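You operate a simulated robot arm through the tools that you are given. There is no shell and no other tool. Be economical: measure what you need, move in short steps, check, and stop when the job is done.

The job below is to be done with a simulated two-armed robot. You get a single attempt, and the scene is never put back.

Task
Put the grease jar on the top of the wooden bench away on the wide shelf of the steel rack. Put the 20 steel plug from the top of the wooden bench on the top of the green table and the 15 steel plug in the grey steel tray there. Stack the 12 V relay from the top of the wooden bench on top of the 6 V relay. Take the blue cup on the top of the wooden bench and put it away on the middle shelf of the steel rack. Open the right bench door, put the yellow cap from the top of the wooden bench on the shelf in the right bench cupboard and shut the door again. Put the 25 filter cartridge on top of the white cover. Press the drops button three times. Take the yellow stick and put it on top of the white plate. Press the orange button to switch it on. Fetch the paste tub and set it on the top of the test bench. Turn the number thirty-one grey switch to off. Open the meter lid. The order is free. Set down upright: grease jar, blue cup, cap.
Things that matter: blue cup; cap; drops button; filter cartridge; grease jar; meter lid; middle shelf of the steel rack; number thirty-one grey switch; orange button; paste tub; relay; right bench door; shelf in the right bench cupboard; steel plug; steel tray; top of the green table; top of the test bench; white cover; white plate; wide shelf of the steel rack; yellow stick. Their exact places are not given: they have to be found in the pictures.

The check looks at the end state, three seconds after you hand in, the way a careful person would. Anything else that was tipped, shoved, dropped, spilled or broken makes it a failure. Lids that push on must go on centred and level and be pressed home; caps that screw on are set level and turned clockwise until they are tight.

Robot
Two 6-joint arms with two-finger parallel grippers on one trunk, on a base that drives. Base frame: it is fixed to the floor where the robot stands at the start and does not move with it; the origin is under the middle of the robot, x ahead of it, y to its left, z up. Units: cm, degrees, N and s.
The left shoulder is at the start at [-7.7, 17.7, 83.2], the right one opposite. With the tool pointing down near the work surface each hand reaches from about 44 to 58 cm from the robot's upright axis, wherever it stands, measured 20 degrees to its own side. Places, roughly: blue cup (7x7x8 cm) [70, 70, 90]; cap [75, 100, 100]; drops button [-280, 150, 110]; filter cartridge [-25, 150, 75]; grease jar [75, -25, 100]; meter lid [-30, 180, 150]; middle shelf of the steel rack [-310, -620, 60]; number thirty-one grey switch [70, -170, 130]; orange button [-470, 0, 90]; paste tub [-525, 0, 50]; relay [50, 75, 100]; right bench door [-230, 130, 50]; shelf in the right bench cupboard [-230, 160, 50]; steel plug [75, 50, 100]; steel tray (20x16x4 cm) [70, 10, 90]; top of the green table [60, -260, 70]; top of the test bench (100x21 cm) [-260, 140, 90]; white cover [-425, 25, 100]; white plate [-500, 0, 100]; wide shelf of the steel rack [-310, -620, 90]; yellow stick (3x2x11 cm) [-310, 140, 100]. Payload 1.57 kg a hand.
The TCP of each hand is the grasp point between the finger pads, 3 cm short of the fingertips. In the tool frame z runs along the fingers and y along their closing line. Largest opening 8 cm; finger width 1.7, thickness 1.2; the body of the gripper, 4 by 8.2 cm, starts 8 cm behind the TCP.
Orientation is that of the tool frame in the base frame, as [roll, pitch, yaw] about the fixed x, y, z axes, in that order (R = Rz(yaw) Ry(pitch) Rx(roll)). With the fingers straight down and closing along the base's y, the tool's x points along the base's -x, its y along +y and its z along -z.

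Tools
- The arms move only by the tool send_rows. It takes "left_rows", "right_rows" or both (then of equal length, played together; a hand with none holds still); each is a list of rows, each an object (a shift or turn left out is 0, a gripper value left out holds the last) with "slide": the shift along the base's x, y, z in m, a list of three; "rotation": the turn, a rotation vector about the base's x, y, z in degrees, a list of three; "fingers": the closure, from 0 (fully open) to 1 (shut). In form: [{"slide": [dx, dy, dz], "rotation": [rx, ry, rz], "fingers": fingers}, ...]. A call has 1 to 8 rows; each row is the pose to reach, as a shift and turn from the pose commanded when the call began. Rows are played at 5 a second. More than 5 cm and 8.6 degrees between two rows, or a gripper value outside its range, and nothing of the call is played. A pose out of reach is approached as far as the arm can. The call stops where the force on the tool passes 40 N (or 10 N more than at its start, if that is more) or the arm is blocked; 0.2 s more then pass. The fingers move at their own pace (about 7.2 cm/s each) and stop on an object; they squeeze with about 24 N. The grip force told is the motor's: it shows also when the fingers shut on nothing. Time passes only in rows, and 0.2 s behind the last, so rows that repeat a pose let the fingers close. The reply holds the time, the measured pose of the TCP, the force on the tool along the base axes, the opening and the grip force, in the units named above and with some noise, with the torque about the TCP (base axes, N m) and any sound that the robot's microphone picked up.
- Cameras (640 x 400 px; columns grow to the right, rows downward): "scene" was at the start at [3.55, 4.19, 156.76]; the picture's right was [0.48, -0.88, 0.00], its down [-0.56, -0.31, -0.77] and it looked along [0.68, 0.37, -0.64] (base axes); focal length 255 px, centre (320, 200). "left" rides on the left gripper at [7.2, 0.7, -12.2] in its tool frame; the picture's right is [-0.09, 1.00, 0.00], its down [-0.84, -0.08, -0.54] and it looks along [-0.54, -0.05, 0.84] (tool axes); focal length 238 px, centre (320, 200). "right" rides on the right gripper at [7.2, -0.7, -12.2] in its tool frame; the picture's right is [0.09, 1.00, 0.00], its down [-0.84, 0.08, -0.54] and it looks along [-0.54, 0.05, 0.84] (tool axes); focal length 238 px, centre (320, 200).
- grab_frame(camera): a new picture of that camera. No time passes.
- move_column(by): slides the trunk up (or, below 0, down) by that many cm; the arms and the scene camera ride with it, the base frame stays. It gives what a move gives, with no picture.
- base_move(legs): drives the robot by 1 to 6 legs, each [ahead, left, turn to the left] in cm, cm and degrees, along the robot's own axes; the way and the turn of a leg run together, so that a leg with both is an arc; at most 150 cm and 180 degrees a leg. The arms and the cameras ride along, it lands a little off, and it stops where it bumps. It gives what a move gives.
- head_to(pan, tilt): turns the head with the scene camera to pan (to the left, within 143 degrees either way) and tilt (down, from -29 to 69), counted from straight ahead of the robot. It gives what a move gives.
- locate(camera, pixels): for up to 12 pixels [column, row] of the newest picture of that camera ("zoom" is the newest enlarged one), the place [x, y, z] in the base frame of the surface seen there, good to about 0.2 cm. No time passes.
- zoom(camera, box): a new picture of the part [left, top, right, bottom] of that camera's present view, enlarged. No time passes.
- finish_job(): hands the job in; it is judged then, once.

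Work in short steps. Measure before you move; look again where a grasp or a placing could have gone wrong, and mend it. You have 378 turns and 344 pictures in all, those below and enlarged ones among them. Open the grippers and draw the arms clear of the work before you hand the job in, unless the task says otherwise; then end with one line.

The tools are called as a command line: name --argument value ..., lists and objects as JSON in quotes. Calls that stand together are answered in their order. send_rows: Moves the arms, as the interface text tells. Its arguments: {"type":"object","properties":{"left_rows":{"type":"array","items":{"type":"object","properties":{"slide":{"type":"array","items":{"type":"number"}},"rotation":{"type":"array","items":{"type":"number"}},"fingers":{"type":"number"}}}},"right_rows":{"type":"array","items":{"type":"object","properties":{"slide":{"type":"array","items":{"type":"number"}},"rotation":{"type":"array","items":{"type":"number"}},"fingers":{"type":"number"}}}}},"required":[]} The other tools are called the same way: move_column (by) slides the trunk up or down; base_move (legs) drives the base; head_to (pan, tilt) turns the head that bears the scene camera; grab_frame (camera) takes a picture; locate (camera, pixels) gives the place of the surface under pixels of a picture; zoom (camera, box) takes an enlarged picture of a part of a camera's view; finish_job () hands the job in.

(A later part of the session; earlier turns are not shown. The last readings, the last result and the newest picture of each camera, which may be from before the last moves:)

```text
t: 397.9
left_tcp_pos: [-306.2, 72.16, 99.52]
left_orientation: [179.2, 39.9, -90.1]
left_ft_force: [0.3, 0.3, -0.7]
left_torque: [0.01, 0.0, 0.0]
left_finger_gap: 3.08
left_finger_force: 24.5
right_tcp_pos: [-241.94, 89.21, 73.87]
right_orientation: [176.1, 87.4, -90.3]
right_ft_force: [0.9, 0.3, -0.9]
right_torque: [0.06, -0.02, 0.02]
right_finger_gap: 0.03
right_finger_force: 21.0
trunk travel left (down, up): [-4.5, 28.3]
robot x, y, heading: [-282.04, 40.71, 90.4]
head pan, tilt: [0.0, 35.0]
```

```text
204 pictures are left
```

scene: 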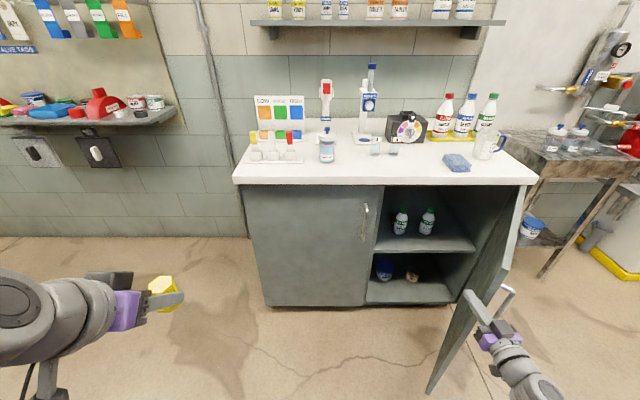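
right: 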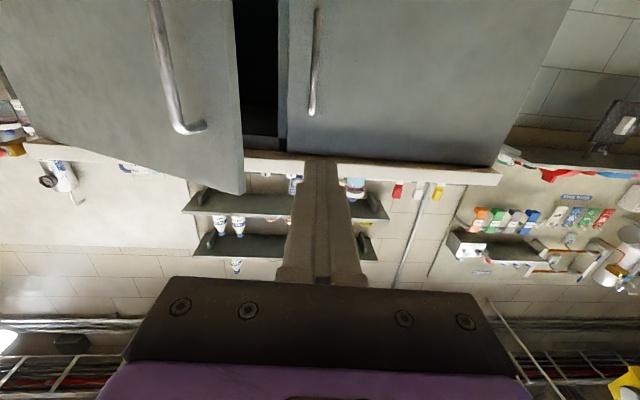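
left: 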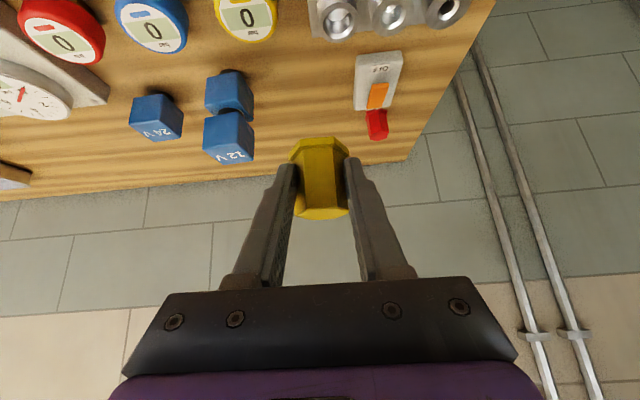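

The door is well open. I measure its edge and the shelf.

locate --camera "scene" --pixels '[[466, 298], [432, 385], [500, 255], [515, 210], [385, 240], [460, 245], [440, 250], [400, 228], [427, 226], [380, 245], [378, 190], [495, 330]]'

zoom --camera "scene" --box '[350, 170, 560, 400]'

```text
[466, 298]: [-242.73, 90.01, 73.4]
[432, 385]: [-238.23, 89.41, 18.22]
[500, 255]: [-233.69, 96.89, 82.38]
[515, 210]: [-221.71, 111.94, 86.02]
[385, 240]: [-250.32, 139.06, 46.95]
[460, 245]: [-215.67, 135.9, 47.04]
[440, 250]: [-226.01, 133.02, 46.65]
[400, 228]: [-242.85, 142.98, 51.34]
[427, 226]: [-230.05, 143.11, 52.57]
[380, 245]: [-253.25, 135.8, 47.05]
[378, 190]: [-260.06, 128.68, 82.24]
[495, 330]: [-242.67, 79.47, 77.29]
```

```text
1.74 times, centred on (455, 285) of scene
```

zoom: 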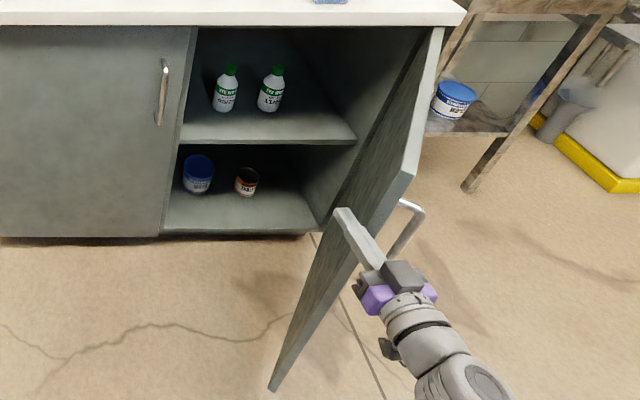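

Door at ~52°. I draw the hand back 5 cm and drive the base right 18 to push the door further.

send_rows --right_rows '[{"slide": [-0.01, -0.03, 0]}, {"slide": [-0.01, -0.05, 0]}]'

base_move --legs '[[0, -20, 0]]'

grab_frame --camera "scene"

```text
t: 398.5
left_tcp_pos: [-306.23, 72.25, 99.56]
left_orientation: [179.2, 40.0, -90.0]
left_ft_force: [0.2, -0.4, 0.1]
left_torque: [0.01, 0.02, 0.0]
left_finger_gap: 3.1
left_finger_force: 24.6
right_tcp_pos: [-243.02, 84.43, 73.79]
right_orientation: [176.8, 87.3, -89.6]
right_ft_force: [-0.7, 0.1, -0.1]
right_torque: [0.02, 0.06, 0.0]
right_finger_gap: 0.0
right_finger_force: 21.2
trunk travel left (down, up): [-4.5, 28.3]
robot x, y, heading: [-281.88, 40.82, 90.1]
head pan, tilt: [0.0, 35.0]
```

```text
t: 400.9
left_tcp_pos: [-285.57, 72.26, 99.42]
left_orientation: [179.2, 40.0, -90.3]
left_ft_force: [-0.2, -0.1, 0.3]
left_torque: [-0.02, 0.01, -0.02]
left_finger_gap: 3.09
left_finger_force: 24.6
right_tcp_pos: [-222.49, 84.53, 73.58]
right_orientation: [176.9, 87.3, -89.8]
right_ft_force: [-0.1, -0.8, -0.4]
right_torque: [0.02, 0.02, -0.01]
right_finger_gap: 0.0
right_finger_force: 21.7
trunk travel left (down, up): [-4.5, 28.3]
robot x, y, heading: [-261.35, 40.54, 89.6]
head pan, tilt: [0.0, 35.0]
```

```text
202 pictures are left
```

scene: 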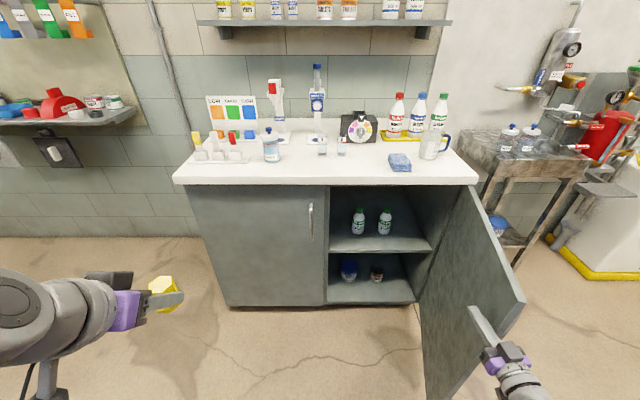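

The door is ~80° open. I lift the right hand away, and lower the left hand with the cap to shelf height.

send_rows --right_rows '[{"slide": [-0.03, -0.02, 0.03]}, {"slide": [-0.04, -0.02, 0.07]}, {"slide": [-0.05, -0.02, 0.11]}, {"slide": [-0.06, -0.02, 0.15]}, {"slide": [-0.07, -0.02, 0.19]}, {"slide": [-0.08, -0.02, 0.23]}, {"slide": [-0.1, -0.02, 0.27]}, {"slide": [-0.12, -0.02, 0.3]}]' --left_rows '[{"slide": [0, 0, -0.045]}, {"slide": [0, 0, -0.09]}, {"slide": [0, 0, -0.135]}, {"slide": [0, 0, -0.18]}, {"slide": [0, 0, -0.225]}, {"slide": [0, 0, -0.27]}, {"slide": [0, 0, -0.315]}, {"slide": [0, 0, -0.36]}]'

grab_frame --camera "scene"

```text
t: 402.7
left_tcp_pos: [-285.25, 72.31, 63.28]
left_orientation: [179.2, 39.9, -90.2]
left_ft_force: [0.6, 0.6, -0.6]
left_torque: [0.0, -0.03, -0.01]
left_finger_gap: 3.12
left_finger_force: 24.2
right_tcp_pos: [-234.41, 82.2, 103.82]
right_orientation: [178.0, 87.3, -88.5]
right_ft_force: [0.9, 0.8, 0.1]
right_torque: [0.01, -0.01, 0.0]
right_finger_gap: 0.03
right_finger_force: 21.0
trunk travel left (down, up): [-4.5, 28.3]
robot x, y, heading: [-261.21, 40.58, 90.0]
head pan, tilt: [0.0, 35.0]
```

```text
201 pictures are left
```

scene: 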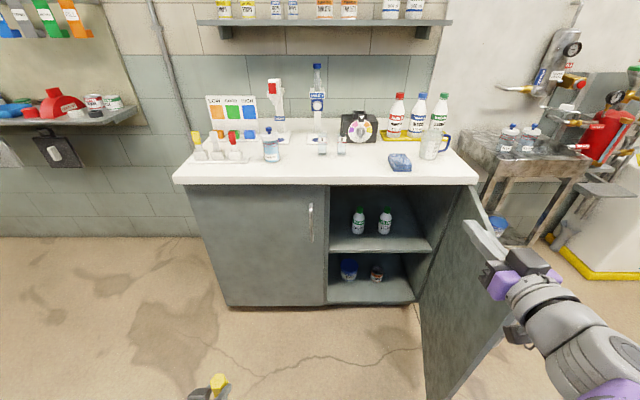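

I drive right 9, ahead 31, and turn right 20° so the left hand faces the cupboard.

base_move --legs '[[0, -9, 0], [31, 0, 0], [0, 0, -20]]'

head_to --pan 10 --tilt 50

grab_frame --camera "scene"

grab_frame --camera "left"

```text
t: 406.9
left_tcp_pos: [-264.1, 109.27, 63.24]
left_orientation: [179.2, 39.9, -110.0]
left_ft_force: [0.3, 0.0, -1.0]
left_torque: [0.03, -0.01, 0.02]
left_finger_gap: 3.08
left_finger_force: 23.7
right_tcp_pos: [-212.89, 101.37, 103.78]
right_orientation: [177.3, 87.3, -109.2]
right_ft_force: [-1.0, 0.0, 0.1]
right_torque: [0.0, 0.0, 0.01]
right_finger_gap: 0.02
right_finger_force: 21.5
trunk travel left (down, up): [-4.5, 28.3]
robot x, y, heading: [-252.16, 71.34, 70.5]
head pan, tilt: [0.0, 35.0]
```

```text
t: 407.7
left_tcp_pos: [-264.15, 109.18, 63.23]
left_orientation: [179.3, 39.9, -110.0]
left_ft_force: [-0.6, 0.3, -0.2]
left_torque: [-0.03, 0.0, 0.0]
left_finger_gap: 3.08
left_finger_force: 24.0
right_tcp_pos: [-212.81, 101.41, 103.75]
right_orientation: [177.2, 87.4, -109.1]
right_ft_force: [-0.8, -0.4, -0.6]
right_torque: [0.01, -0.01, -0.01]
right_finger_gap: 0.0
right_finger_force: 21.3
trunk travel left (down, up): [-4.5, 28.3]
robot x, y, heading: [-252.0, 71.28, 70.4]
head pan, tilt: [10.0, 50.0]
```

```text
200 pictures are left
```

scene: 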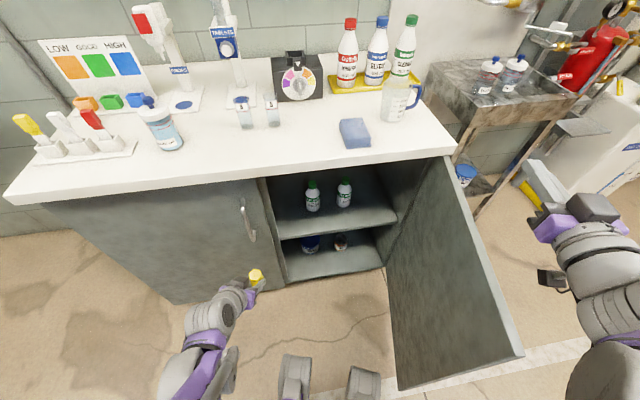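

```text
199 pictures are left
```

left: 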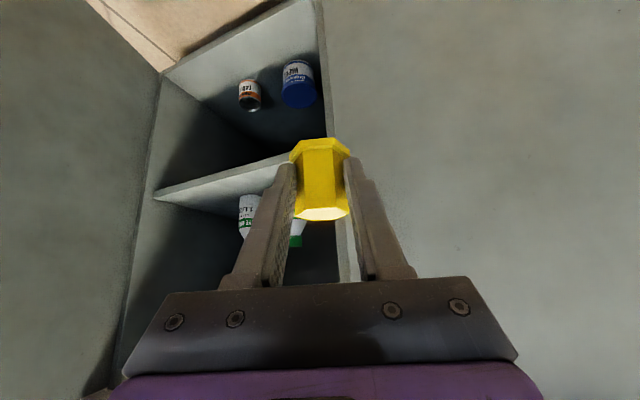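

Clear view of the shelf. I measure the shelf front edge, bottles and opening.

locate --camera "scene" --pixels '[[330, 232], [290, 235], [385, 222], [312, 208], [344, 205], [370, 215], [280, 225], [258, 185], [320, 220], [365, 200], [345, 228]]'

zoom --camera "scene" --box '[220, 140, 420, 300]'

```text
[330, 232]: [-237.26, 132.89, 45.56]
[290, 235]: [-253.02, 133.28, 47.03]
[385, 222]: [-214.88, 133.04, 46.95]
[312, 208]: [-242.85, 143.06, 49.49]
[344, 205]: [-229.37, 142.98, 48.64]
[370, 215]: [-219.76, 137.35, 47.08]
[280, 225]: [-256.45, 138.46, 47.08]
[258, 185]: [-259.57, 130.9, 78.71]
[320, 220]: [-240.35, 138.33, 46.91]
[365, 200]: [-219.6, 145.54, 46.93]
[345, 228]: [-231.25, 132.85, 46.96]
```

```text
2.50 times, centred on (320, 220) of scene
```

zoom: 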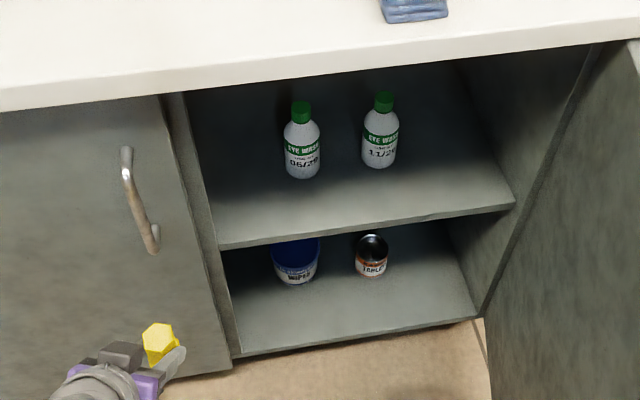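

Shelf top z 47, front y 132.9; bottles begin at y 143. I move the cap toward (−245, 137.5), stopping 3 cm above.

send_rows --left_rows '[{"slide": [0.04, 0.02, -0.01]}, {"slide": [0.08, 0.03, -0.02]}, {"slide": [0.12, 0.04, -0.03]}, {"slide": [0.16, 0.06, -0.04]}, {"slide": [0.187, 0.1, -0.05]}, {"slide": [0.187, 0.145, -0.07]}, {"slide": [0.187, 0.19, -0.09]}, {"slide": [0.187, 0.23, -0.095]}]'

grab_frame --camera "left"

zoom --camera "scene" --box '[200, 140, 420, 340]'

```text
t: 409.5
left_tcp_pos: [-245.51, 132.28, 53.82]
left_orientation: [179.1, 40.0, -110.0]
left_ft_force: [-0.5, -0.7, -0.7]
left_torque: [-0.02, 0.02, -0.01]
left_finger_gap: 3.07
left_finger_force: 24.2
right_tcp_pos: [-212.85, 101.51, 103.77]
right_orientation: [177.2, 87.3, -109.0]
right_ft_force: [-0.2, -1.0, 0.1]
right_torque: [0.01, -0.01, -0.04]
right_finger_gap: 0.0
right_finger_force: 21.3
trunk travel left (down, up): [-4.5, 28.3]
robot x, y, heading: [-251.96, 71.12, 70.4]
head pan, tilt: [10.0, 50.0]
```

```text
197 pictures are left
```

left: 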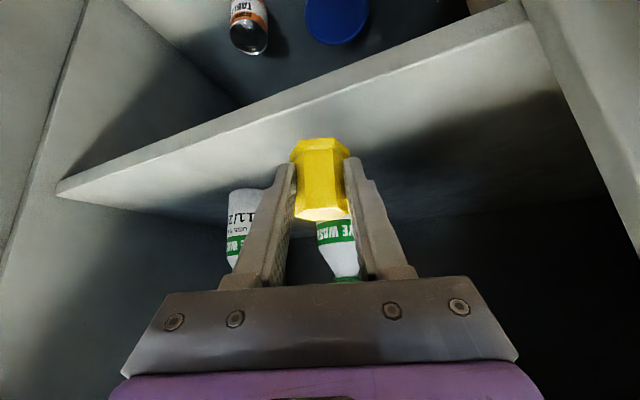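

```text
2.00 times, centred on (310, 240) of scene
```

zoom: 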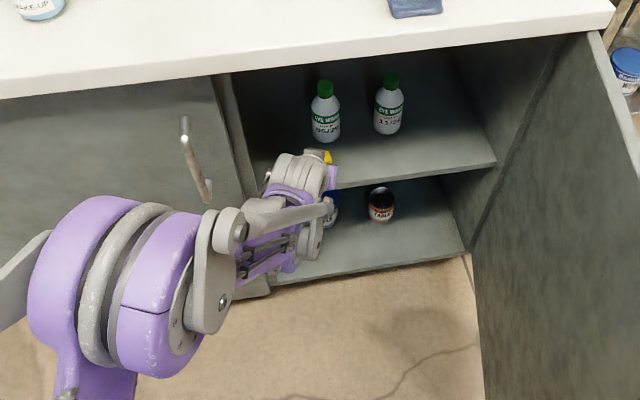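

I go 4.2 cm further in and lower to contact (expected TCP z≈50.5).

send_rows --left_rows '[{"slide": [0, 0.042, 0]}, {"slide": [0, 0.042, -0.02]}, {"slide": [0, 0.042, -0.03]}, {"slide": [0, 0.042, -0.033]}, {"slide": [0, 0.042, -0.035]}]'

```text
t: 410.7
left_tcp_pos: [-245.46, 136.52, 50.39]
left_orientation: [179.3, 40.2, -109.8]
left_ft_force: [-0.3, -1.8, 18.2]
left_torque: [0.29, -0.31, -0.02]
left_finger_gap: 3.14
left_finger_force: 24.2
right_tcp_pos: [-212.91, 101.33, 103.83]
right_orientation: [176.8, 87.4, -109.5]
right_ft_force: [0.6, 0.5, 0.0]
right_torque: [-0.02, 0.04, -0.01]
right_finger_gap: 0.0
right_finger_force: 21.0
trunk travel left (down, up): [-4.5, 28.3]
robot x, y, heading: [-252.12, 71.31, 70.6]
head pan, tilt: [10.0, 50.0]
```

Contact (18 N). I ease, open, and withdraw back and up along the hand's axis.

send_rows --left_rows '[{"slide": [0, 0, 0.001]}, {"slide": [0, 0, 0.001], "fingers": 0.4}, {"slide": [0, 0, 0.001], "fingers": 0.3}, {"slide": [-0.007, -0.02, 0.022]}, {"slide": [-0.015, -0.05, 0.04]}, {"slide": [-0.025, -0.09, 0.05]}, {"slide": [-0.035, -0.13, 0.06]}, {"slide": [-0.045, -0.17, 0.07]}]'

grab_frame --camera "left"

zoom --camera "scene" --box '[220, 140, 420, 300]'

```text
t: 412.5
left_tcp_pos: [-249.95, 119.62, 57.41]
left_orientation: [179.1, 39.9, -110.1]
left_ft_force: [0.8, -0.3, -0.5]
left_torque: [0.01, 0.01, -0.02]
left_finger_gap: 5.64
left_finger_force: 0.1
right_tcp_pos: [-212.88, 101.43, 103.73]
right_orientation: [177.0, 87.4, -109.2]
right_ft_force: [0.2, 1.1, -0.2]
right_torque: [0.02, 0.01, 0.0]
right_finger_gap: 0.01
right_finger_force: 21.0
trunk travel left (down, up): [-4.5, 28.3]
robot x, y, heading: [-252.27, 71.3, 70.5]
head pan, tilt: [10.0, 50.0]
```

```text
195 pictures are left
```

left: 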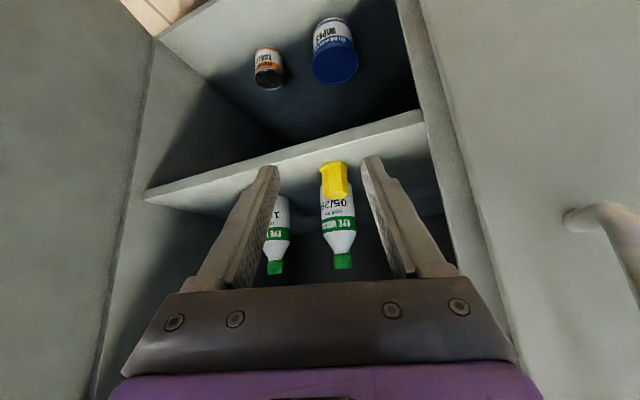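

```text
2.50 times, centred on (320, 220) of scene
```

zoom: 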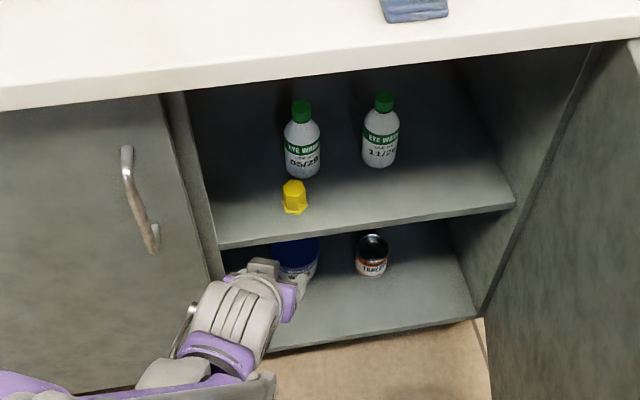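

The yellow cap stands upright on the shelf. I draw the left hand back and up, then back the base out, square up, and shift right so the right hand comes outside the door.

send_rows --left_rows '[{"slide": [-0.02, -0.04, 0.01]}, {"slide": [-0.04, -0.08, 0.02]}, {"slide": [-0.06, -0.12, 0.04]}, {"slide": [-0.07, -0.14, 0.08]}, {"slide": [-0.07, -0.14, 0.12]}, {"slide": [-0.07, -0.14, 0.16]}, {"slide": [-0.07, -0.14, 0.2]}, {"slide": [-0.07, -0.14, 0.24]}]'

base_move --legs '[[-35, 0, 0], [0, 0, 19.5], [0, -36, 0]]'

head_to --pan 0 --tilt 40

grab_frame --camera "scene"

```text
t: 414.3
left_tcp_pos: [-256.7, 105.34, 81.21]
left_orientation: [179.2, 39.9, -109.9]
left_ft_force: [0.4, 0.2, 0.0]
left_torque: [-0.01, -0.01, -0.02]
left_finger_gap: 5.59
left_finger_force: 0.0
right_tcp_pos: [-212.82, 101.51, 103.64]
right_orientation: [177.0, 87.4, -109.1]
right_ft_force: [0.0, 0.4, -0.1]
right_torque: [-0.02, 0.0, 0.0]
right_finger_gap: 0.01
right_finger_force: 21.3
trunk travel left (down, up): [-4.5, 28.3]
robot x, y, heading: [-251.91, 71.27, 70.5]
head pan, tilt: [10.0, 50.0]
```

```text
t: 420.9
left_tcp_pos: [-243.57, 68.78, 81.12]
left_orientation: [179.3, 39.9, -91.0]
left_ft_force: [0.2, 0.4, -0.6]
left_torque: [0.02, -0.01, -0.02]
left_finger_gap: 5.61
left_finger_force: 0.0
right_tcp_pos: [-200.7, 79.33, 103.73]
right_orientation: [177.0, 87.4, -90.3]
right_ft_force: [1.0, -0.5, 0.8]
right_torque: [0.0, 0.03, 0.03]
right_finger_gap: 0.01
right_finger_force: 21.4
trunk travel left (down, up): [-4.5, 28.3]
robot x, y, heading: [-228.11, 38.33, 89.4]
head pan, tilt: [10.0, 50.0]
```

```text
t: 421.6
left_tcp_pos: [-243.56, 68.74, 81.14]
left_orientation: [179.1, 39.9, -90.9]
left_ft_force: [0.9, 0.3, 0.0]
left_torque: [0.01, 0.04, -0.04]
left_finger_gap: 5.61
left_finger_force: 0.1
right_tcp_pos: [-200.74, 79.26, 103.74]
right_orientation: [177.1, 87.4, -89.9]
right_ft_force: [0.3, -0.3, -0.2]
right_torque: [-0.01, 0.01, 0.02]
right_finger_gap: 0.01
right_finger_force: 21.2
trunk travel left (down, up): [-4.5, 28.3]
robot x, y, heading: [-228.31, 38.46, 89.0]
head pan, tilt: [0.0, 40.0]
```

```text
193 pictures are left
```

scene: 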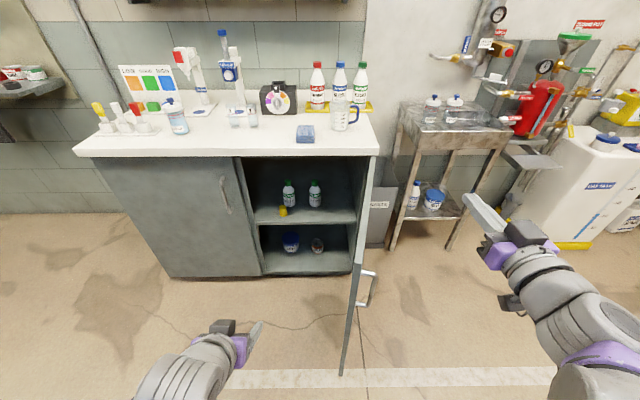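

I measure the door's edge and then lower the right hand outside it.

locate --camera "scene" --pixels '[[345, 350], [355, 280], [368, 200], [366, 290], [374, 170], [470, 210]]'

send_rows --right_rows '[{"slide": [0.01, 0, -0.04]}, {"slide": [0.02, 0, -0.08]}, {"slide": [0.02, 0, -0.12]}, {"slide": [0.02, 0, -0.16]}, {"slide": [0.02, 0, -0.2]}, {"slide": [0.02, 0.0, -0.24]}, {"slide": [0.02, 0.02, -0.28]}, {"slide": [0.02, 0.04, -0.32]}]'

send_rows --right_rows '[{"slide": [0.0, 0.03, -0.04]}, {"slide": [0.0, 0.06, -0.08]}, {"slide": [0.0, 0.09, -0.12]}, {"slide": [0.0, 0.11, -0.15]}]'

grab_frame --camera "scene"

```text
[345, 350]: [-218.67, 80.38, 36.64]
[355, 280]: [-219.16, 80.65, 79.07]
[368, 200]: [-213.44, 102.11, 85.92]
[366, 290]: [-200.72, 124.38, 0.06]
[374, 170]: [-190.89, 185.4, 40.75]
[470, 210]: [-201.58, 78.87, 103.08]
```

```text
t: 423.4
left_tcp_pos: [-243.47, 68.78, 81.22]
left_orientation: [179.2, 39.9, -90.9]
left_ft_force: [1.1, 0.0, -0.3]
left_torque: [-0.02, 0.03, -0.01]
left_finger_gap: 5.58
left_finger_force: 0.0
right_tcp_pos: [-198.52, 83.53, 71.87]
right_orientation: [177.1, 87.3, -90.2]
right_ft_force: [-0.7, -0.5, -0.1]
right_torque: [0.02, -0.01, -0.01]
right_finger_gap: 0.01
right_finger_force: 20.8
trunk travel left (down, up): [-4.5, 28.3]
robot x, y, heading: [-228.16, 38.2, 89.4]
head pan, tilt: [0.0, 40.0]
```

```text
t: 424.4
left_tcp_pos: [-243.57, 68.87, 81.14]
left_orientation: [179.2, 39.8, -90.9]
left_ft_force: [-0.2, -0.4, 0.3]
left_torque: [0.0, 0.01, 0.01]
left_finger_gap: 5.59
left_finger_force: 0.1
right_tcp_pos: [-198.54, 94.35, 56.84]
right_orientation: [177.8, 87.3, -89.4]
right_ft_force: [-0.6, 0.0, -1.2]
right_torque: [0.0, -0.04, 0.02]
right_finger_gap: 0.0
right_finger_force: 21.2
trunk travel left (down, up): [-4.5, 28.3]
robot x, y, heading: [-227.9, 37.99, 89.3]
head pan, tilt: [0.0, 40.0]
```

```text
192 pictures are left
```

scene: 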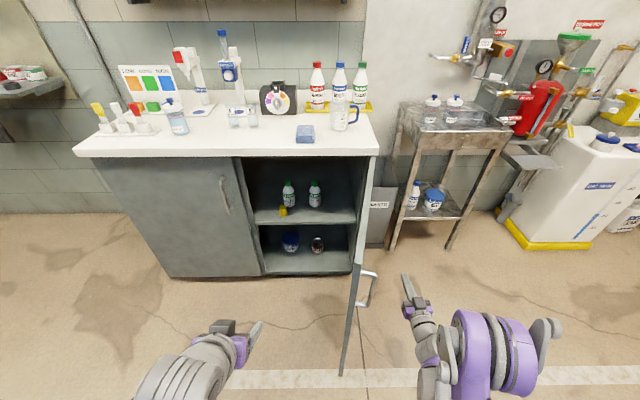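

I raise the left hand above door height and drive the base left 40, sweeping the door with the right fingers (z 57, below its handle).

send_rows --left_rows '[{"slide": [-0.02, 0, 0.04]}, {"slide": [-0.04, 0, 0.08]}, {"slide": [-0.06, 0, 0.12]}, {"slide": [-0.08, 0, 0.16]}, {"slide": [-0.08, 0, 0.18]}]'

base_move --legs '[[0, 42, 0]]'

grab_frame --camera "scene"

```text
t: 425.6
left_tcp_pos: [-251.51, 68.78, 99.17]
left_orientation: [179.2, 40.0, -91.0]
left_ft_force: [-0.7, -0.1, -0.1]
left_torque: [0.0, -0.01, 0.0]
left_finger_gap: 5.6
left_finger_force: 0.1
right_tcp_pos: [-198.63, 94.28, 56.86]
right_orientation: [177.1, 87.3, -90.1]
right_ft_force: [0.1, 0.5, 0.1]
right_torque: [-0.01, -0.01, -0.01]
right_finger_gap: 0.0
right_finger_force: 21.4
trunk travel left (down, up): [-4.5, 28.3]
robot x, y, heading: [-228.29, 37.92, 89.2]
head pan, tilt: [0.0, 40.0]
```

```text
t: 429.8
left_tcp_pos: [-293.47, 69.02, 99.06]
left_orientation: [179.2, 39.9, -90.7]
left_ft_force: [0.7, -0.8, 0.3]
left_torque: [0.04, 0.02, -0.02]
left_finger_gap: 5.6
left_finger_force: 0.0
right_tcp_pos: [-240.73, 94.79, 57.0]
right_orientation: [177.3, 87.4, -89.7]
right_ft_force: [0.0, 0.5, 0.0]
right_torque: [-0.01, 0.04, 0.03]
right_finger_gap: 0.0
right_finger_force: 21.2
trunk travel left (down, up): [-4.5, 28.3]
robot x, y, heading: [-270.22, 38.8, 89.7]
head pan, tilt: [0.0, 40.0]
```

```text
191 pictures are left
```

scene: 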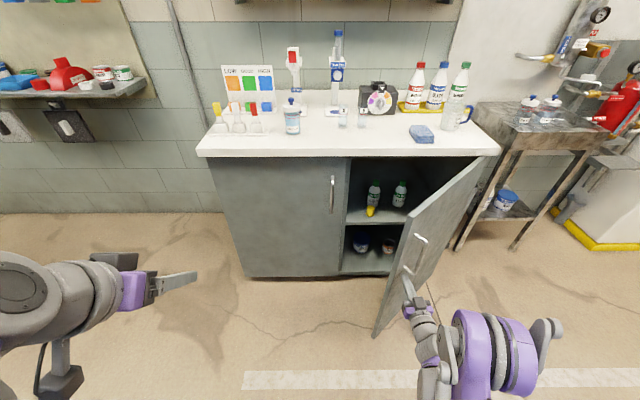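

Door at ~42°. I shift the hand left 9 cm along the door, then drive 28 ahead to push it shut.

send_rows --right_rows '[{"slide": [-0.03, 0.01, 0]}, {"slide": [-0.06, 0.02, 0]}, {"slide": [-0.09, 0.03, 0]}]'

base_move --legs '[[26, 0, 0]]'

grab_frame --camera "scene"

```text
t: 430.6
left_tcp_pos: [-293.45, 69.16, 99.05]
left_orientation: [179.2, 40.0, -90.7]
left_ft_force: [-0.1, 0.6, -0.2]
left_torque: [-0.01, -0.01, 0.0]
left_finger_gap: 5.6
left_finger_force: 0.1
right_tcp_pos: [-249.81, 97.69, 57.05]
right_orientation: [177.4, 87.3, -89.6]
right_ft_force: [-0.3, -0.1, -0.3]
right_torque: [0.02, 0.01, -0.02]
right_finger_gap: 0.01
right_finger_force: 21.4
trunk travel left (down, up): [-4.5, 28.3]
robot x, y, heading: [-269.93, 38.59, 89.3]
head pan, tilt: [0.0, 40.0]
```

```text
t: 432.5
left_tcp_pos: [-293.46, 95.07, 98.94]
left_orientation: [179.2, 39.9, -90.6]
left_ft_force: [0.0, -0.7, 0.0]
left_torque: [0.02, 0.0, -0.02]
left_finger_gap: 5.6
left_finger_force: 0.1
right_tcp_pos: [-249.75, 123.86, 56.92]
right_orientation: [177.2, 87.2, -89.7]
right_ft_force: [-0.9, -0.2, -0.1]
right_torque: [0.02, 0.02, 0.0]
right_finger_gap: 0.0
right_finger_force: 21.0
trunk travel left (down, up): [-4.5, 28.3]
robot x, y, heading: [-269.96, 64.67, 89.9]
head pan, tilt: [0.0, 40.0]
```

```text
190 pictures are left
```

scene: 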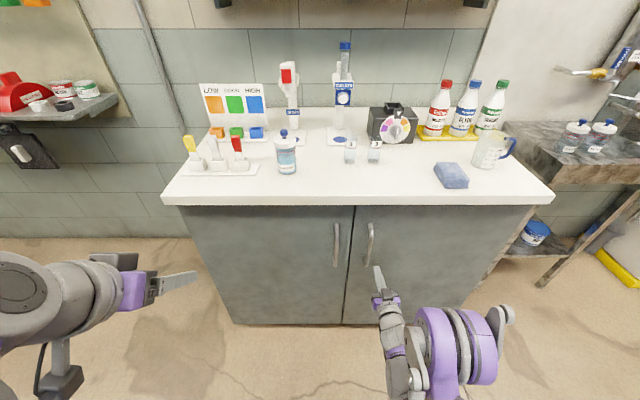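

Nearly shut. I push the last 2–3 cm with the arm until contact force shows.

send_rows --right_rows '[{"slide": [0, 0.01, 0]}, {"slide": [0, 0.018, 0]}, {"slide": [0, 0.022, 0]}, {"slide": [0, 0.026, 0]}, {"slide": [0, 0.03, 0]}, {"slide": [0, 0.034, 0]}]'

zoom --camera "scene" --box '[250, 180, 550, 350]'

locate --camera "zoom" --pixels '[[228, 200], [200, 200], [300, 200], [450, 200], [240, 120], [210, 120]]'

```text
t: 433.4
left_tcp_pos: [-293.49, 94.85, 99.1]
left_orientation: [179.2, 40.0, -90.4]
left_ft_force: [-0.1, 0.9, 0.6]
left_torque: [0.03, 0.02, 0.02]
left_finger_gap: 5.62
left_finger_force: 0.1
right_tcp_pos: [-249.87, 125.63, 56.88]
right_orientation: [178.3, 87.2, -88.5]
right_ft_force: [0.3, -11.0, 2.4]
right_torque: [0.16, -0.01, -0.05]
right_finger_gap: 0.0
right_finger_force: 21.8
trunk travel left (down, up): [-4.5, 28.3]
robot x, y, heading: [-269.75, 64.14, 89.5]
head pan, tilt: [0.0, 40.0]
stopped in row 4 (right hand): the force on the tool passed its limit at 49 N (the readings are from after the stop); the commanded pose is now the measured one
```

```text
2.13 times, centred on (400, 265) of scene
```

zoom: 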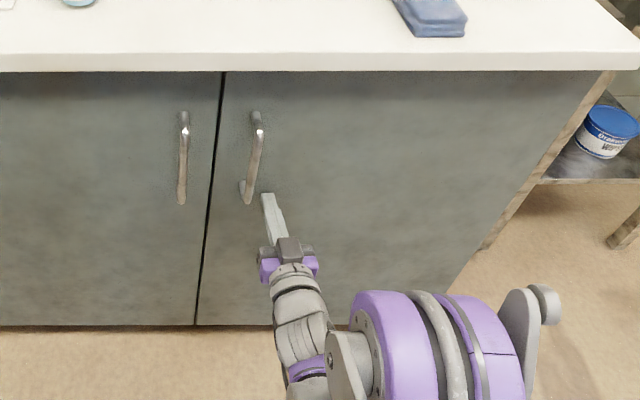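

```text
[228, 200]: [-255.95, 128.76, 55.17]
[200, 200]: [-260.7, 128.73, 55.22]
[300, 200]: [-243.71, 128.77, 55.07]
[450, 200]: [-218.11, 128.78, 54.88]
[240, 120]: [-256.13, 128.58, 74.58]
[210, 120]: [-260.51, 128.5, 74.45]
```

The door is shut flush (y 128.8 both sides). I back off 20, raise the trunk 24, and look at the bench top for the drops button and yellow stick.

base_move --legs '[[-20, 0, 0]]'

move_column --by 23

head_to --pan 8 --tilt 35

grab_frame --camera "scene"

zoom --camera "scene" --box '[190, 90, 430, 270]'

```text
t: 434.9
left_tcp_pos: [-293.59, 75.27, 98.93]
left_orientation: [179.3, 40.0, -90.4]
left_ft_force: [0.3, -0.1, 1.0]
left_torque: [0.01, 0.01, 0.0]
left_finger_gap: 5.59
left_finger_force: 0.1
right_tcp_pos: [-249.93, 106.12, 56.94]
right_orientation: [178.0, 87.2, -88.6]
right_ft_force: [-0.5, 0.2, -0.2]
right_torque: [0.01, 0.0, -0.03]
right_finger_gap: 0.01
right_finger_force: 21.8
trunk travel left (down, up): [-4.5, 28.3]
robot x, y, heading: [-270.25, 45.14, 90.1]
head pan, tilt: [0.0, 40.0]
```

```text
t: 437.4
left_tcp_pos: [-293.73, 75.31, 122.02]
left_orientation: [179.2, 39.9, -90.5]
left_ft_force: [0.1, -0.2, 0.7]
left_torque: [-0.04, 0.01, -0.02]
left_finger_gap: 5.6
left_finger_force: 0.1
right_tcp_pos: [-249.97, 106.1, 79.91]
right_orientation: [178.0, 87.2, -88.7]
right_ft_force: [0.2, -0.1, 0.5]
right_torque: [0.0, 0.01, 0.02]
right_finger_gap: 0.0
right_finger_force: 21.5
trunk travel left (down, up): [-27.5, 5.3]
robot x, y, heading: [-270.08, 44.45, 89.8]
head pan, tilt: [0.0, 40.0]
```

```text
t: 438.0
left_tcp_pos: [-293.56, 75.37, 122.01]
left_orientation: [179.2, 39.9, -90.4]
left_ft_force: [0.1, -0.2, -0.3]
left_torque: [0.01, -0.01, 0.02]
left_finger_gap: 5.6
left_finger_force: 0.0
right_tcp_pos: [-249.92, 106.16, 79.78]
right_orientation: [178.1, 87.2, -88.7]
right_ft_force: [-0.4, 0.5, 0.1]
right_torque: [0.02, -0.01, 0.01]
right_finger_gap: 0.03
right_finger_force: 21.6
trunk travel left (down, up): [-27.5, 5.3]
robot x, y, heading: [-269.76, 44.87, 89.7]
head pan, tilt: [8.0, 35.0]
```

```text
188 pictures are left
```

scene: 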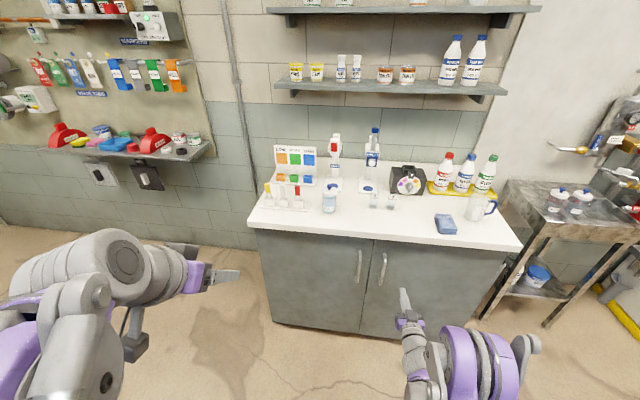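

```text
2.22 times, centred on (310, 180) of scene
```

zoom: 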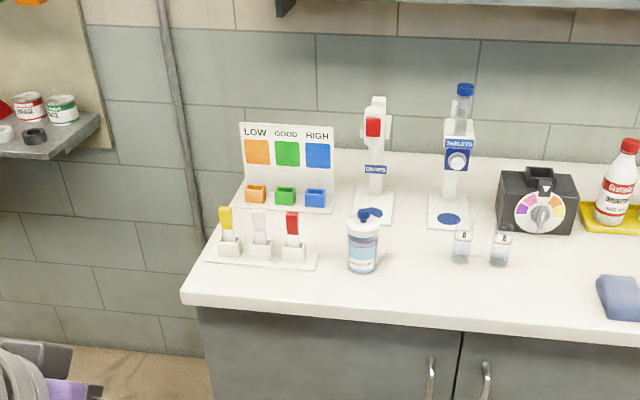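

The DROPS dispenser has a red front button at zoom (373,127); the yellow stick stands in the first white block at (225,220). I measure.

zoom --camera "scene" --box '[255, 125, 355, 215]'

locate --camera "zoom" --pixels '[[498, 98], [480, 80], [515, 120], [525, 100], [498, 60], [500, 200], [70, 390], [80, 360], [75, 340], [60, 395], [490, 285], [460, 370]]'

```text
4.44 times, centred on (305, 170) of scene
```

zoom: 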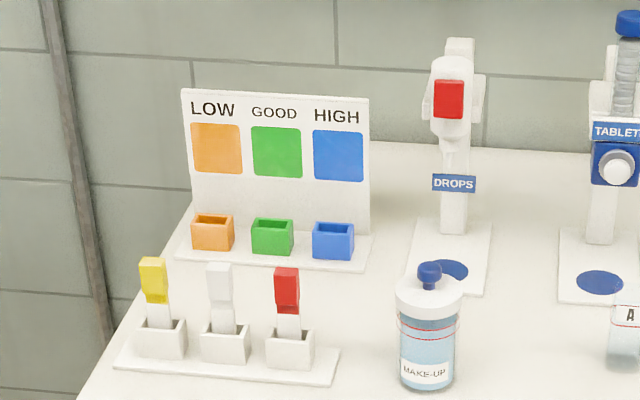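

```text
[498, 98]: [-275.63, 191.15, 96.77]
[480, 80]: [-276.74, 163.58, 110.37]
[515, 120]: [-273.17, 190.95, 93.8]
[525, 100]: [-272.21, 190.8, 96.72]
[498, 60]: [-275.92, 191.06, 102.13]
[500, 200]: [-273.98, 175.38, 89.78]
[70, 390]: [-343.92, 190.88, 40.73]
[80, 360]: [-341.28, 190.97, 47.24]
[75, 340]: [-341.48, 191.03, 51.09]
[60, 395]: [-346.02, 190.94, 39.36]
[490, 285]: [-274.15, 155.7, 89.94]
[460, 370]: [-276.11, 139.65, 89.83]
```

Now the right pixels: button at (448,98), stick at (153,280) in this zoom.

locate --camera "zoom" --pixels '[[448, 98], [436, 86], [462, 112], [448, 140], [154, 270], [142, 280], [167, 285], [155, 310], [160, 340], [220, 280], [288, 290], [430, 275]]'

```text
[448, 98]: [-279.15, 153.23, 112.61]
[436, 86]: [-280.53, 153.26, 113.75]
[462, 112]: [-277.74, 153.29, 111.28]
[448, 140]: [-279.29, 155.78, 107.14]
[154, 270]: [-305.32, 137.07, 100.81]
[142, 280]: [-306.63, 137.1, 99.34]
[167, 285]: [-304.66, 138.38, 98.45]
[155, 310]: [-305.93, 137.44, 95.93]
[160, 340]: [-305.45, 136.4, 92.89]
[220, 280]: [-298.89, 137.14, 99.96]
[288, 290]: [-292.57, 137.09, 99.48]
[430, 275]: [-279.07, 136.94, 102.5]
```

Button face is at (−279.15, 153.2, 112.5); the stick top at (−305.5, 137.2, 101). I first fold the right hand down/back and tilt the left hand to 60°.

send_rows --right_rows '[{"slide": [0, -0.03, 0.03], "rotation": [-8, 0, 0]}, {"slide": [0, -0.06, 0.06], "rotation": [-16, 0, 0]}, {"slide": [0, -0.09, 0.09], "rotation": [-24, 0, 0]}, {"slide": [0, -0.12, 0.12], "rotation": [-32, 0, 0]}, {"slide": [0, -0.15, 0.15], "rotation": [-40, 0, 0]}, {"slide": [0, -0.17, 0.19], "rotation": [-48, 0, 0]}, {"slide": [0.01, -0.19, 0.23], "rotation": [-56, 0, 0]}, {"slide": [0.02, -0.2, 0.27], "rotation": [-64, 0, 0]}]' --left_rows '[{"rotation": [7, 0, 0], "fingers": 1}, {"rotation": [14, 0, 0]}, {"rotation": [20, 0, 0]}, {"rotation": [20, 0, 0]}, {"rotation": [20, 0, 0]}, {"rotation": [20, 0, 0]}, {"rotation": [20, 0, 0]}, {"rotation": [20, 0, 0]}]'

send_rows --right_rows '[{"slide": [0, 0, 0.03], "rotation": [-8, 0, 0]}, {"slide": [0, 0, 0.06], "rotation": [-16, 0, 0]}, {"slide": [0, 0, 0.08], "rotation": [-23, 0, 0], "fingers": 0}]'

base_move --legs '[[0, -7, 0], [36, 0, 0]]'

grab_frame --camera "left"

grab_frame --camera "scene"

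```text
t: 439.8
left_tcp_pos: [-293.58, 75.36, 122.05]
left_orientation: [178.9, 59.9, -90.6]
left_ft_force: [0.1, -0.6, 0.2]
left_torque: [0.0, -0.02, -0.01]
left_finger_gap: 0.0
left_finger_force: 20.9
right_tcp_pos: [-247.86, 85.86, 106.71]
right_orientation: [176.7, 23.1, -89.9]
right_ft_force: [-0.9, 0.6, 0.2]
right_torque: [-0.01, -0.03, 0.01]
right_finger_gap: 0.02
right_finger_force: 21.4
trunk travel left (down, up): [-27.5, 5.3]
robot x, y, heading: [-269.36, 44.65, 89.7]
head pan, tilt: [8.0, 35.0]
```

```text
t: 440.6
left_tcp_pos: [-293.56, 75.4, 122.09]
left_orientation: [178.9, 60.0, -90.7]
left_ft_force: [0.8, 0.0, 0.1]
left_torque: [-0.01, 0.02, 0.01]
left_finger_gap: 0.0
left_finger_force: 22.1
right_tcp_pos: [-247.95, 86.12, 114.78]
right_orientation: [176.7, 0.1, -90.0]
right_ft_force: [-0.2, 0.6, 0.4]
right_torque: [-0.01, 0.02, 0.02]
right_finger_gap: 5.24
right_finger_force: 0.1
trunk travel left (down, up): [-27.5, 5.3]
robot x, y, heading: [-269.65, 45.05, 90.1]
head pan, tilt: [8.0, 35.0]
```

```text
t: 443.9
left_tcp_pos: [-286.68, 110.82, 122.04]
left_orientation: [178.9, 59.9, -90.3]
left_ft_force: [-0.5, -0.4, -0.5]
left_torque: [-0.02, -0.01, -0.02]
left_finger_gap: 0.0
left_finger_force: 21.1
right_tcp_pos: [-241.24, 121.88, 114.85]
right_orientation: [176.8, 0.4, -89.6]
right_ft_force: [-1.5, 0.5, -0.6]
right_torque: [0.0, -0.01, 0.01]
right_finger_gap: 8.01
right_finger_force: 0.2
trunk travel left (down, up): [-27.5, 5.3]
robot x, y, heading: [-262.35, 80.57, 90.2]
head pan, tilt: [8.0, 35.0]
```

```text
185 pictures are left
```

left: 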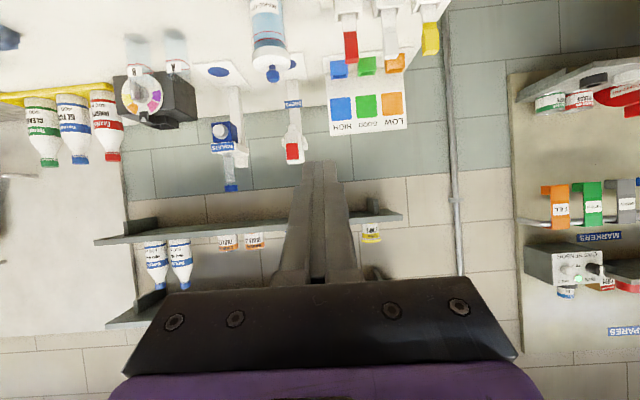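

```text
184 pictures are left
```

scene: 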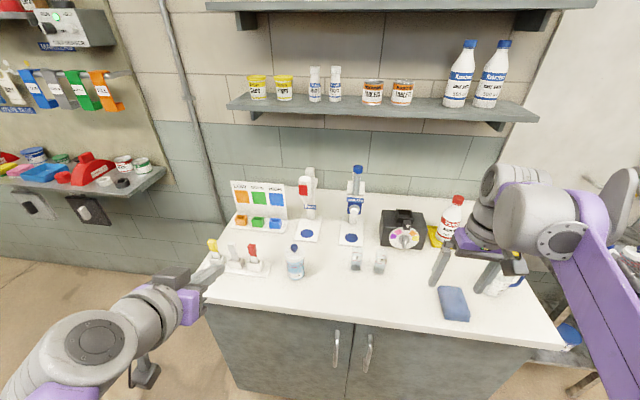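

I move the closed left fingers to 3 cm in front of the drops button.

send_rows --left_rows '[{"slide": [0.02, 0.035, -0.02]}, {"slide": [0.04, 0.07, -0.04]}, {"slide": [0.06, 0.105, -0.06]}, {"slide": [0.075, 0.145, -0.08]}, {"slide": [0.075, 0.19, -0.088]}, {"slide": [0.075, 0.235, -0.088]}, {"slide": [0.075, 0.28, -0.088]}, {"slide": [0.075, 0.325, -0.088]}]'

send_rows --left_rows '[{"slide": [0, 0.03, 0]}, {"slide": [0, 0.04, 0]}]'

zoom --camera "left" --box '[220, 60, 420, 220]'

zoom --camera "scene" --box '[220, 140, 400, 300]'

```text
t: 445.6
left_tcp_pos: [-279.1, 143.73, 113.27]
left_orientation: [178.9, 59.9, -90.3]
left_ft_force: [-0.4, 0.2, 0.1]
left_torque: [0.0, -0.02, 0.04]
left_finger_gap: 0.0
left_finger_force: 21.4
right_tcp_pos: [-241.05, 122.04, 114.79]
right_orientation: [176.8, 0.2, -89.6]
right_ft_force: [0.0, -0.3, -0.3]
right_torque: [-0.01, 0.01, 0.0]
right_finger_gap: 7.98
right_finger_force: 0.1
trunk travel left (down, up): [-27.5, 5.3]
robot x, y, heading: [-262.73, 80.8, 90.2]
head pan, tilt: [8.0, 35.0]
```

```text
t: 446.2
left_tcp_pos: [-279.1, 147.51, 113.18]
left_orientation: [178.9, 60.0, -90.3]
left_ft_force: [0.5, 0.1, 0.1]
left_torque: [-0.02, 0.03, 0.02]
left_finger_gap: 0.02
left_finger_force: 22.0
right_tcp_pos: [-241.05, 121.83, 114.76]
right_orientation: [176.7, 0.4, -89.6]
right_ft_force: [0.0, 0.0, -0.9]
right_torque: [-0.01, -0.02, 0.01]
right_finger_gap: 7.98
right_finger_force: 0.0
trunk travel left (down, up): [-27.5, 5.3]
robot x, y, heading: [-262.53, 80.6, 90.1]
head pan, tilt: [8.0, 35.0]
```

```text
2.50 times, centred on (320, 140) of left
```

zoom: 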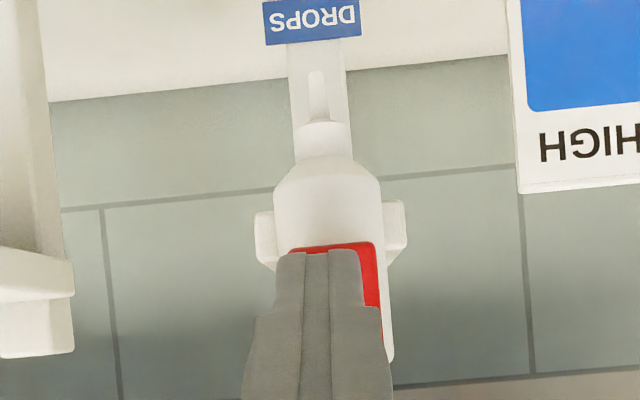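

```text
2.50 times, centred on (310, 220) of scene
```

zoom: 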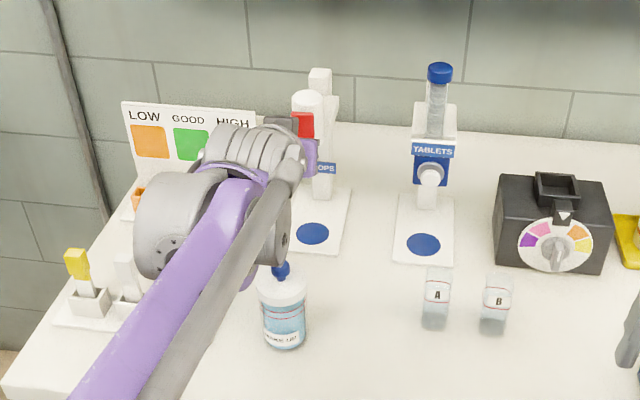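

The tip faces the button, 0.4 cm off in x. I correct and make the first press gently, watching force and sound.

send_rows --left_rows '[{"slide": [-0.004, 0.015, 0]}, {"slide": [-0.004, 0.025, 0]}, {"slide": [-0.004, 0.029, 0]}, {"slide": [-0.004, 0.032, 0]}]'

```text
t: 447.2
left_tcp_pos: [-279.47, 150.53, 113.33]
left_orientation: [178.9, 59.9, -90.3]
left_ft_force: [-0.3, -2.3, -0.9]
left_torque: [-0.05, 0.01, -0.02]
left_finger_gap: 0.05
left_finger_force: 21.3
right_tcp_pos: [-241.09, 121.84, 114.97]
right_orientation: [176.7, 0.3, -89.7]
right_ft_force: [0.2, 0.4, -0.4]
right_torque: [-0.02, -0.01, 0.02]
right_finger_gap: 8.0
right_finger_force: 0.0
trunk travel left (down, up): [-27.5, 5.3]
robot x, y, heading: [-262.86, 80.61, 90.2]
head pan, tilt: [8.0, 35.0]
heard: click
```

A click at 2 N: first press. I draw back 1.5 cm to release.

send_rows --left_rows '[{"slide": [0, -0.008, 0]}, {"slide": [0, -0.015, 0]}, {"slide": [0, -0.015, 0]}]'

zoom --camera "left" --box '[220, 20, 420, 220]'

```text
t: 448.1
left_tcp_pos: [-279.22, 149.01, 113.11]
left_orientation: [179.0, 59.8, -90.4]
left_ft_force: [-0.4, 0.8, -0.8]
left_torque: [0.01, -0.01, -0.03]
left_finger_gap: 0.02
left_finger_force: 21.4
right_tcp_pos: [-241.08, 121.91, 114.72]
right_orientation: [176.7, 0.2, -89.7]
right_ft_force: [-1.1, 0.9, 0.3]
right_torque: [-0.02, -0.03, 0.0]
right_finger_gap: 8.02
right_finger_force: 0.1
trunk travel left (down, up): [-27.5, 5.3]
robot x, y, heading: [-262.59, 80.47, 90.2]
head pan, tilt: [8.0, 35.0]
```

```text
2.00 times, centred on (320, 120) of left
```

zoom: 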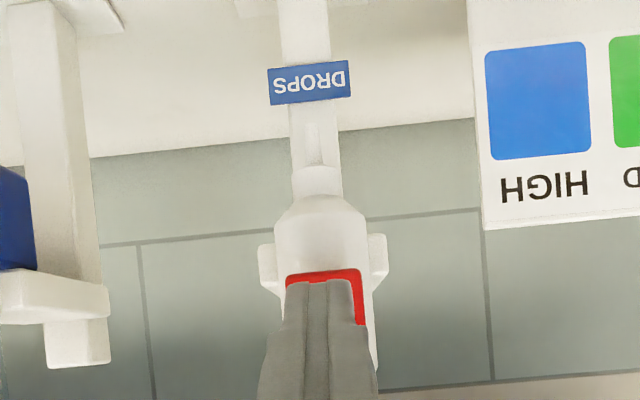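

Released. Second press, same travel.

send_rows --left_rows '[{"slide": [0, 0.01, 0]}, {"slide": [0, 0.015, 0]}, {"slide": [0, 0.016, 0]}]'

send_rows --left_rows '[{"slide": [0, -0.01, 0]}, {"slide": [0, -0.018, 0]}, {"slide": [0, -0.018, 0]}]'

```text
t: 448.9
left_tcp_pos: [-279.35, 150.68, 113.24]
left_orientation: [178.9, 59.9, -90.3]
left_ft_force: [0.2, -3.2, -0.6]
left_torque: [-0.04, -0.01, 0.01]
left_finger_gap: 0.0
left_finger_force: 21.1
right_tcp_pos: [-241.17, 121.86, 114.82]
right_orientation: [176.7, 0.3, -89.6]
right_ft_force: [0.0, -0.2, -1.0]
right_torque: [0.0, -0.03, 0.01]
right_finger_gap: 7.99
right_finger_force: 0.1
trunk travel left (down, up): [-27.5, 5.3]
robot x, y, heading: [-263.12, 80.75, 90.2]
head pan, tilt: [8.0, 35.0]
heard: click
```

```text
t: 449.6
left_tcp_pos: [-279.34, 148.87, 113.13]
left_orientation: [178.8, 59.9, -90.3]
left_ft_force: [0.5, -0.2, -0.4]
left_torque: [0.0, -0.02, -0.04]
left_finger_gap: 0.0
left_finger_force: 21.2
right_tcp_pos: [-241.11, 121.87, 114.88]
right_orientation: [176.7, 0.1, -89.7]
right_ft_force: [-0.9, -0.6, 0.1]
right_torque: [0.0, 0.01, -0.01]
right_finger_gap: 8.02
right_finger_force: 0.1
trunk travel left (down, up): [-27.5, 5.3]
robot x, y, heading: [-262.89, 81.01, 90.0]
head pan, tilt: [8.0, 35.0]
```

Second click heard. Third press and withdrawal.

send_rows --left_rows '[{"slide": [0, 0.01, 0]}, {"slide": [0, 0.017, 0]}, {"slide": [0, 0.018, 0]}]'

send_rows --left_rows '[{"slide": [0, -0.02, 0]}, {"slide": [0, -0.06, 0.01]}, {"slide": [0, -0.1, 0.03]}, {"slide": [0, -0.14, 0.06]}]'

zoom --camera "scene" --box '[220, 140, 400, 300]'

```text
t: 450.4
left_tcp_pos: [-279.49, 150.64, 113.31]
left_orientation: [178.9, 59.9, -90.3]
left_ft_force: [0.7, -2.6, -2.1]
left_torque: [-0.05, -0.02, -0.03]
left_finger_gap: 0.0
left_finger_force: 21.7
right_tcp_pos: [-241.17, 121.77, 114.78]
right_orientation: [176.8, 0.2, -89.7]
right_ft_force: [-0.5, -0.4, 0.3]
right_torque: [0.0, 0.01, 0.02]
right_finger_gap: 7.99
right_finger_force: 0.2
trunk travel left (down, up): [-27.5, 5.3]
robot x, y, heading: [-263.11, 80.97, 90.2]
head pan, tilt: [8.0, 35.0]
heard: click
```

```text
t: 451.4
left_tcp_pos: [-279.64, 136.47, 118.69]
left_orientation: [178.8, 60.0, -90.4]
left_ft_force: [0.6, -0.6, 0.7]
left_torque: [0.01, -0.03, -0.03]
left_finger_gap: 0.04
left_finger_force: 21.8
right_tcp_pos: [-241.2, 121.84, 114.92]
right_orientation: [176.7, 0.3, -89.7]
right_ft_force: [-0.1, -0.2, -0.2]
right_torque: [0.01, 0.02, -0.01]
right_finger_gap: 8.0
right_finger_force: 0.0
trunk travel left (down, up): [-27.5, 5.3]
robot x, y, heading: [-263.03, 80.28, 90.4]
head pan, tilt: [8.0, 35.0]
```

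```text
2.50 times, centred on (310, 220) of scene
```

zoom: 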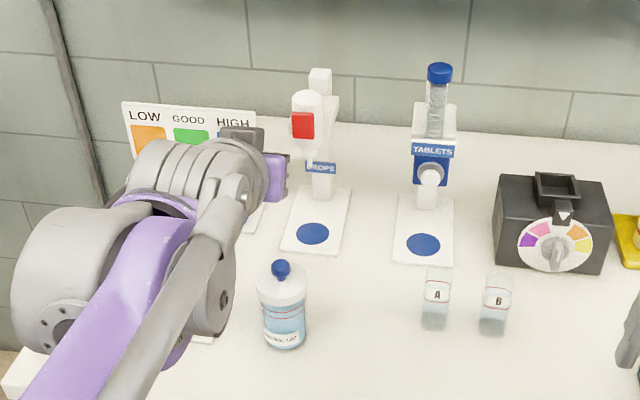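

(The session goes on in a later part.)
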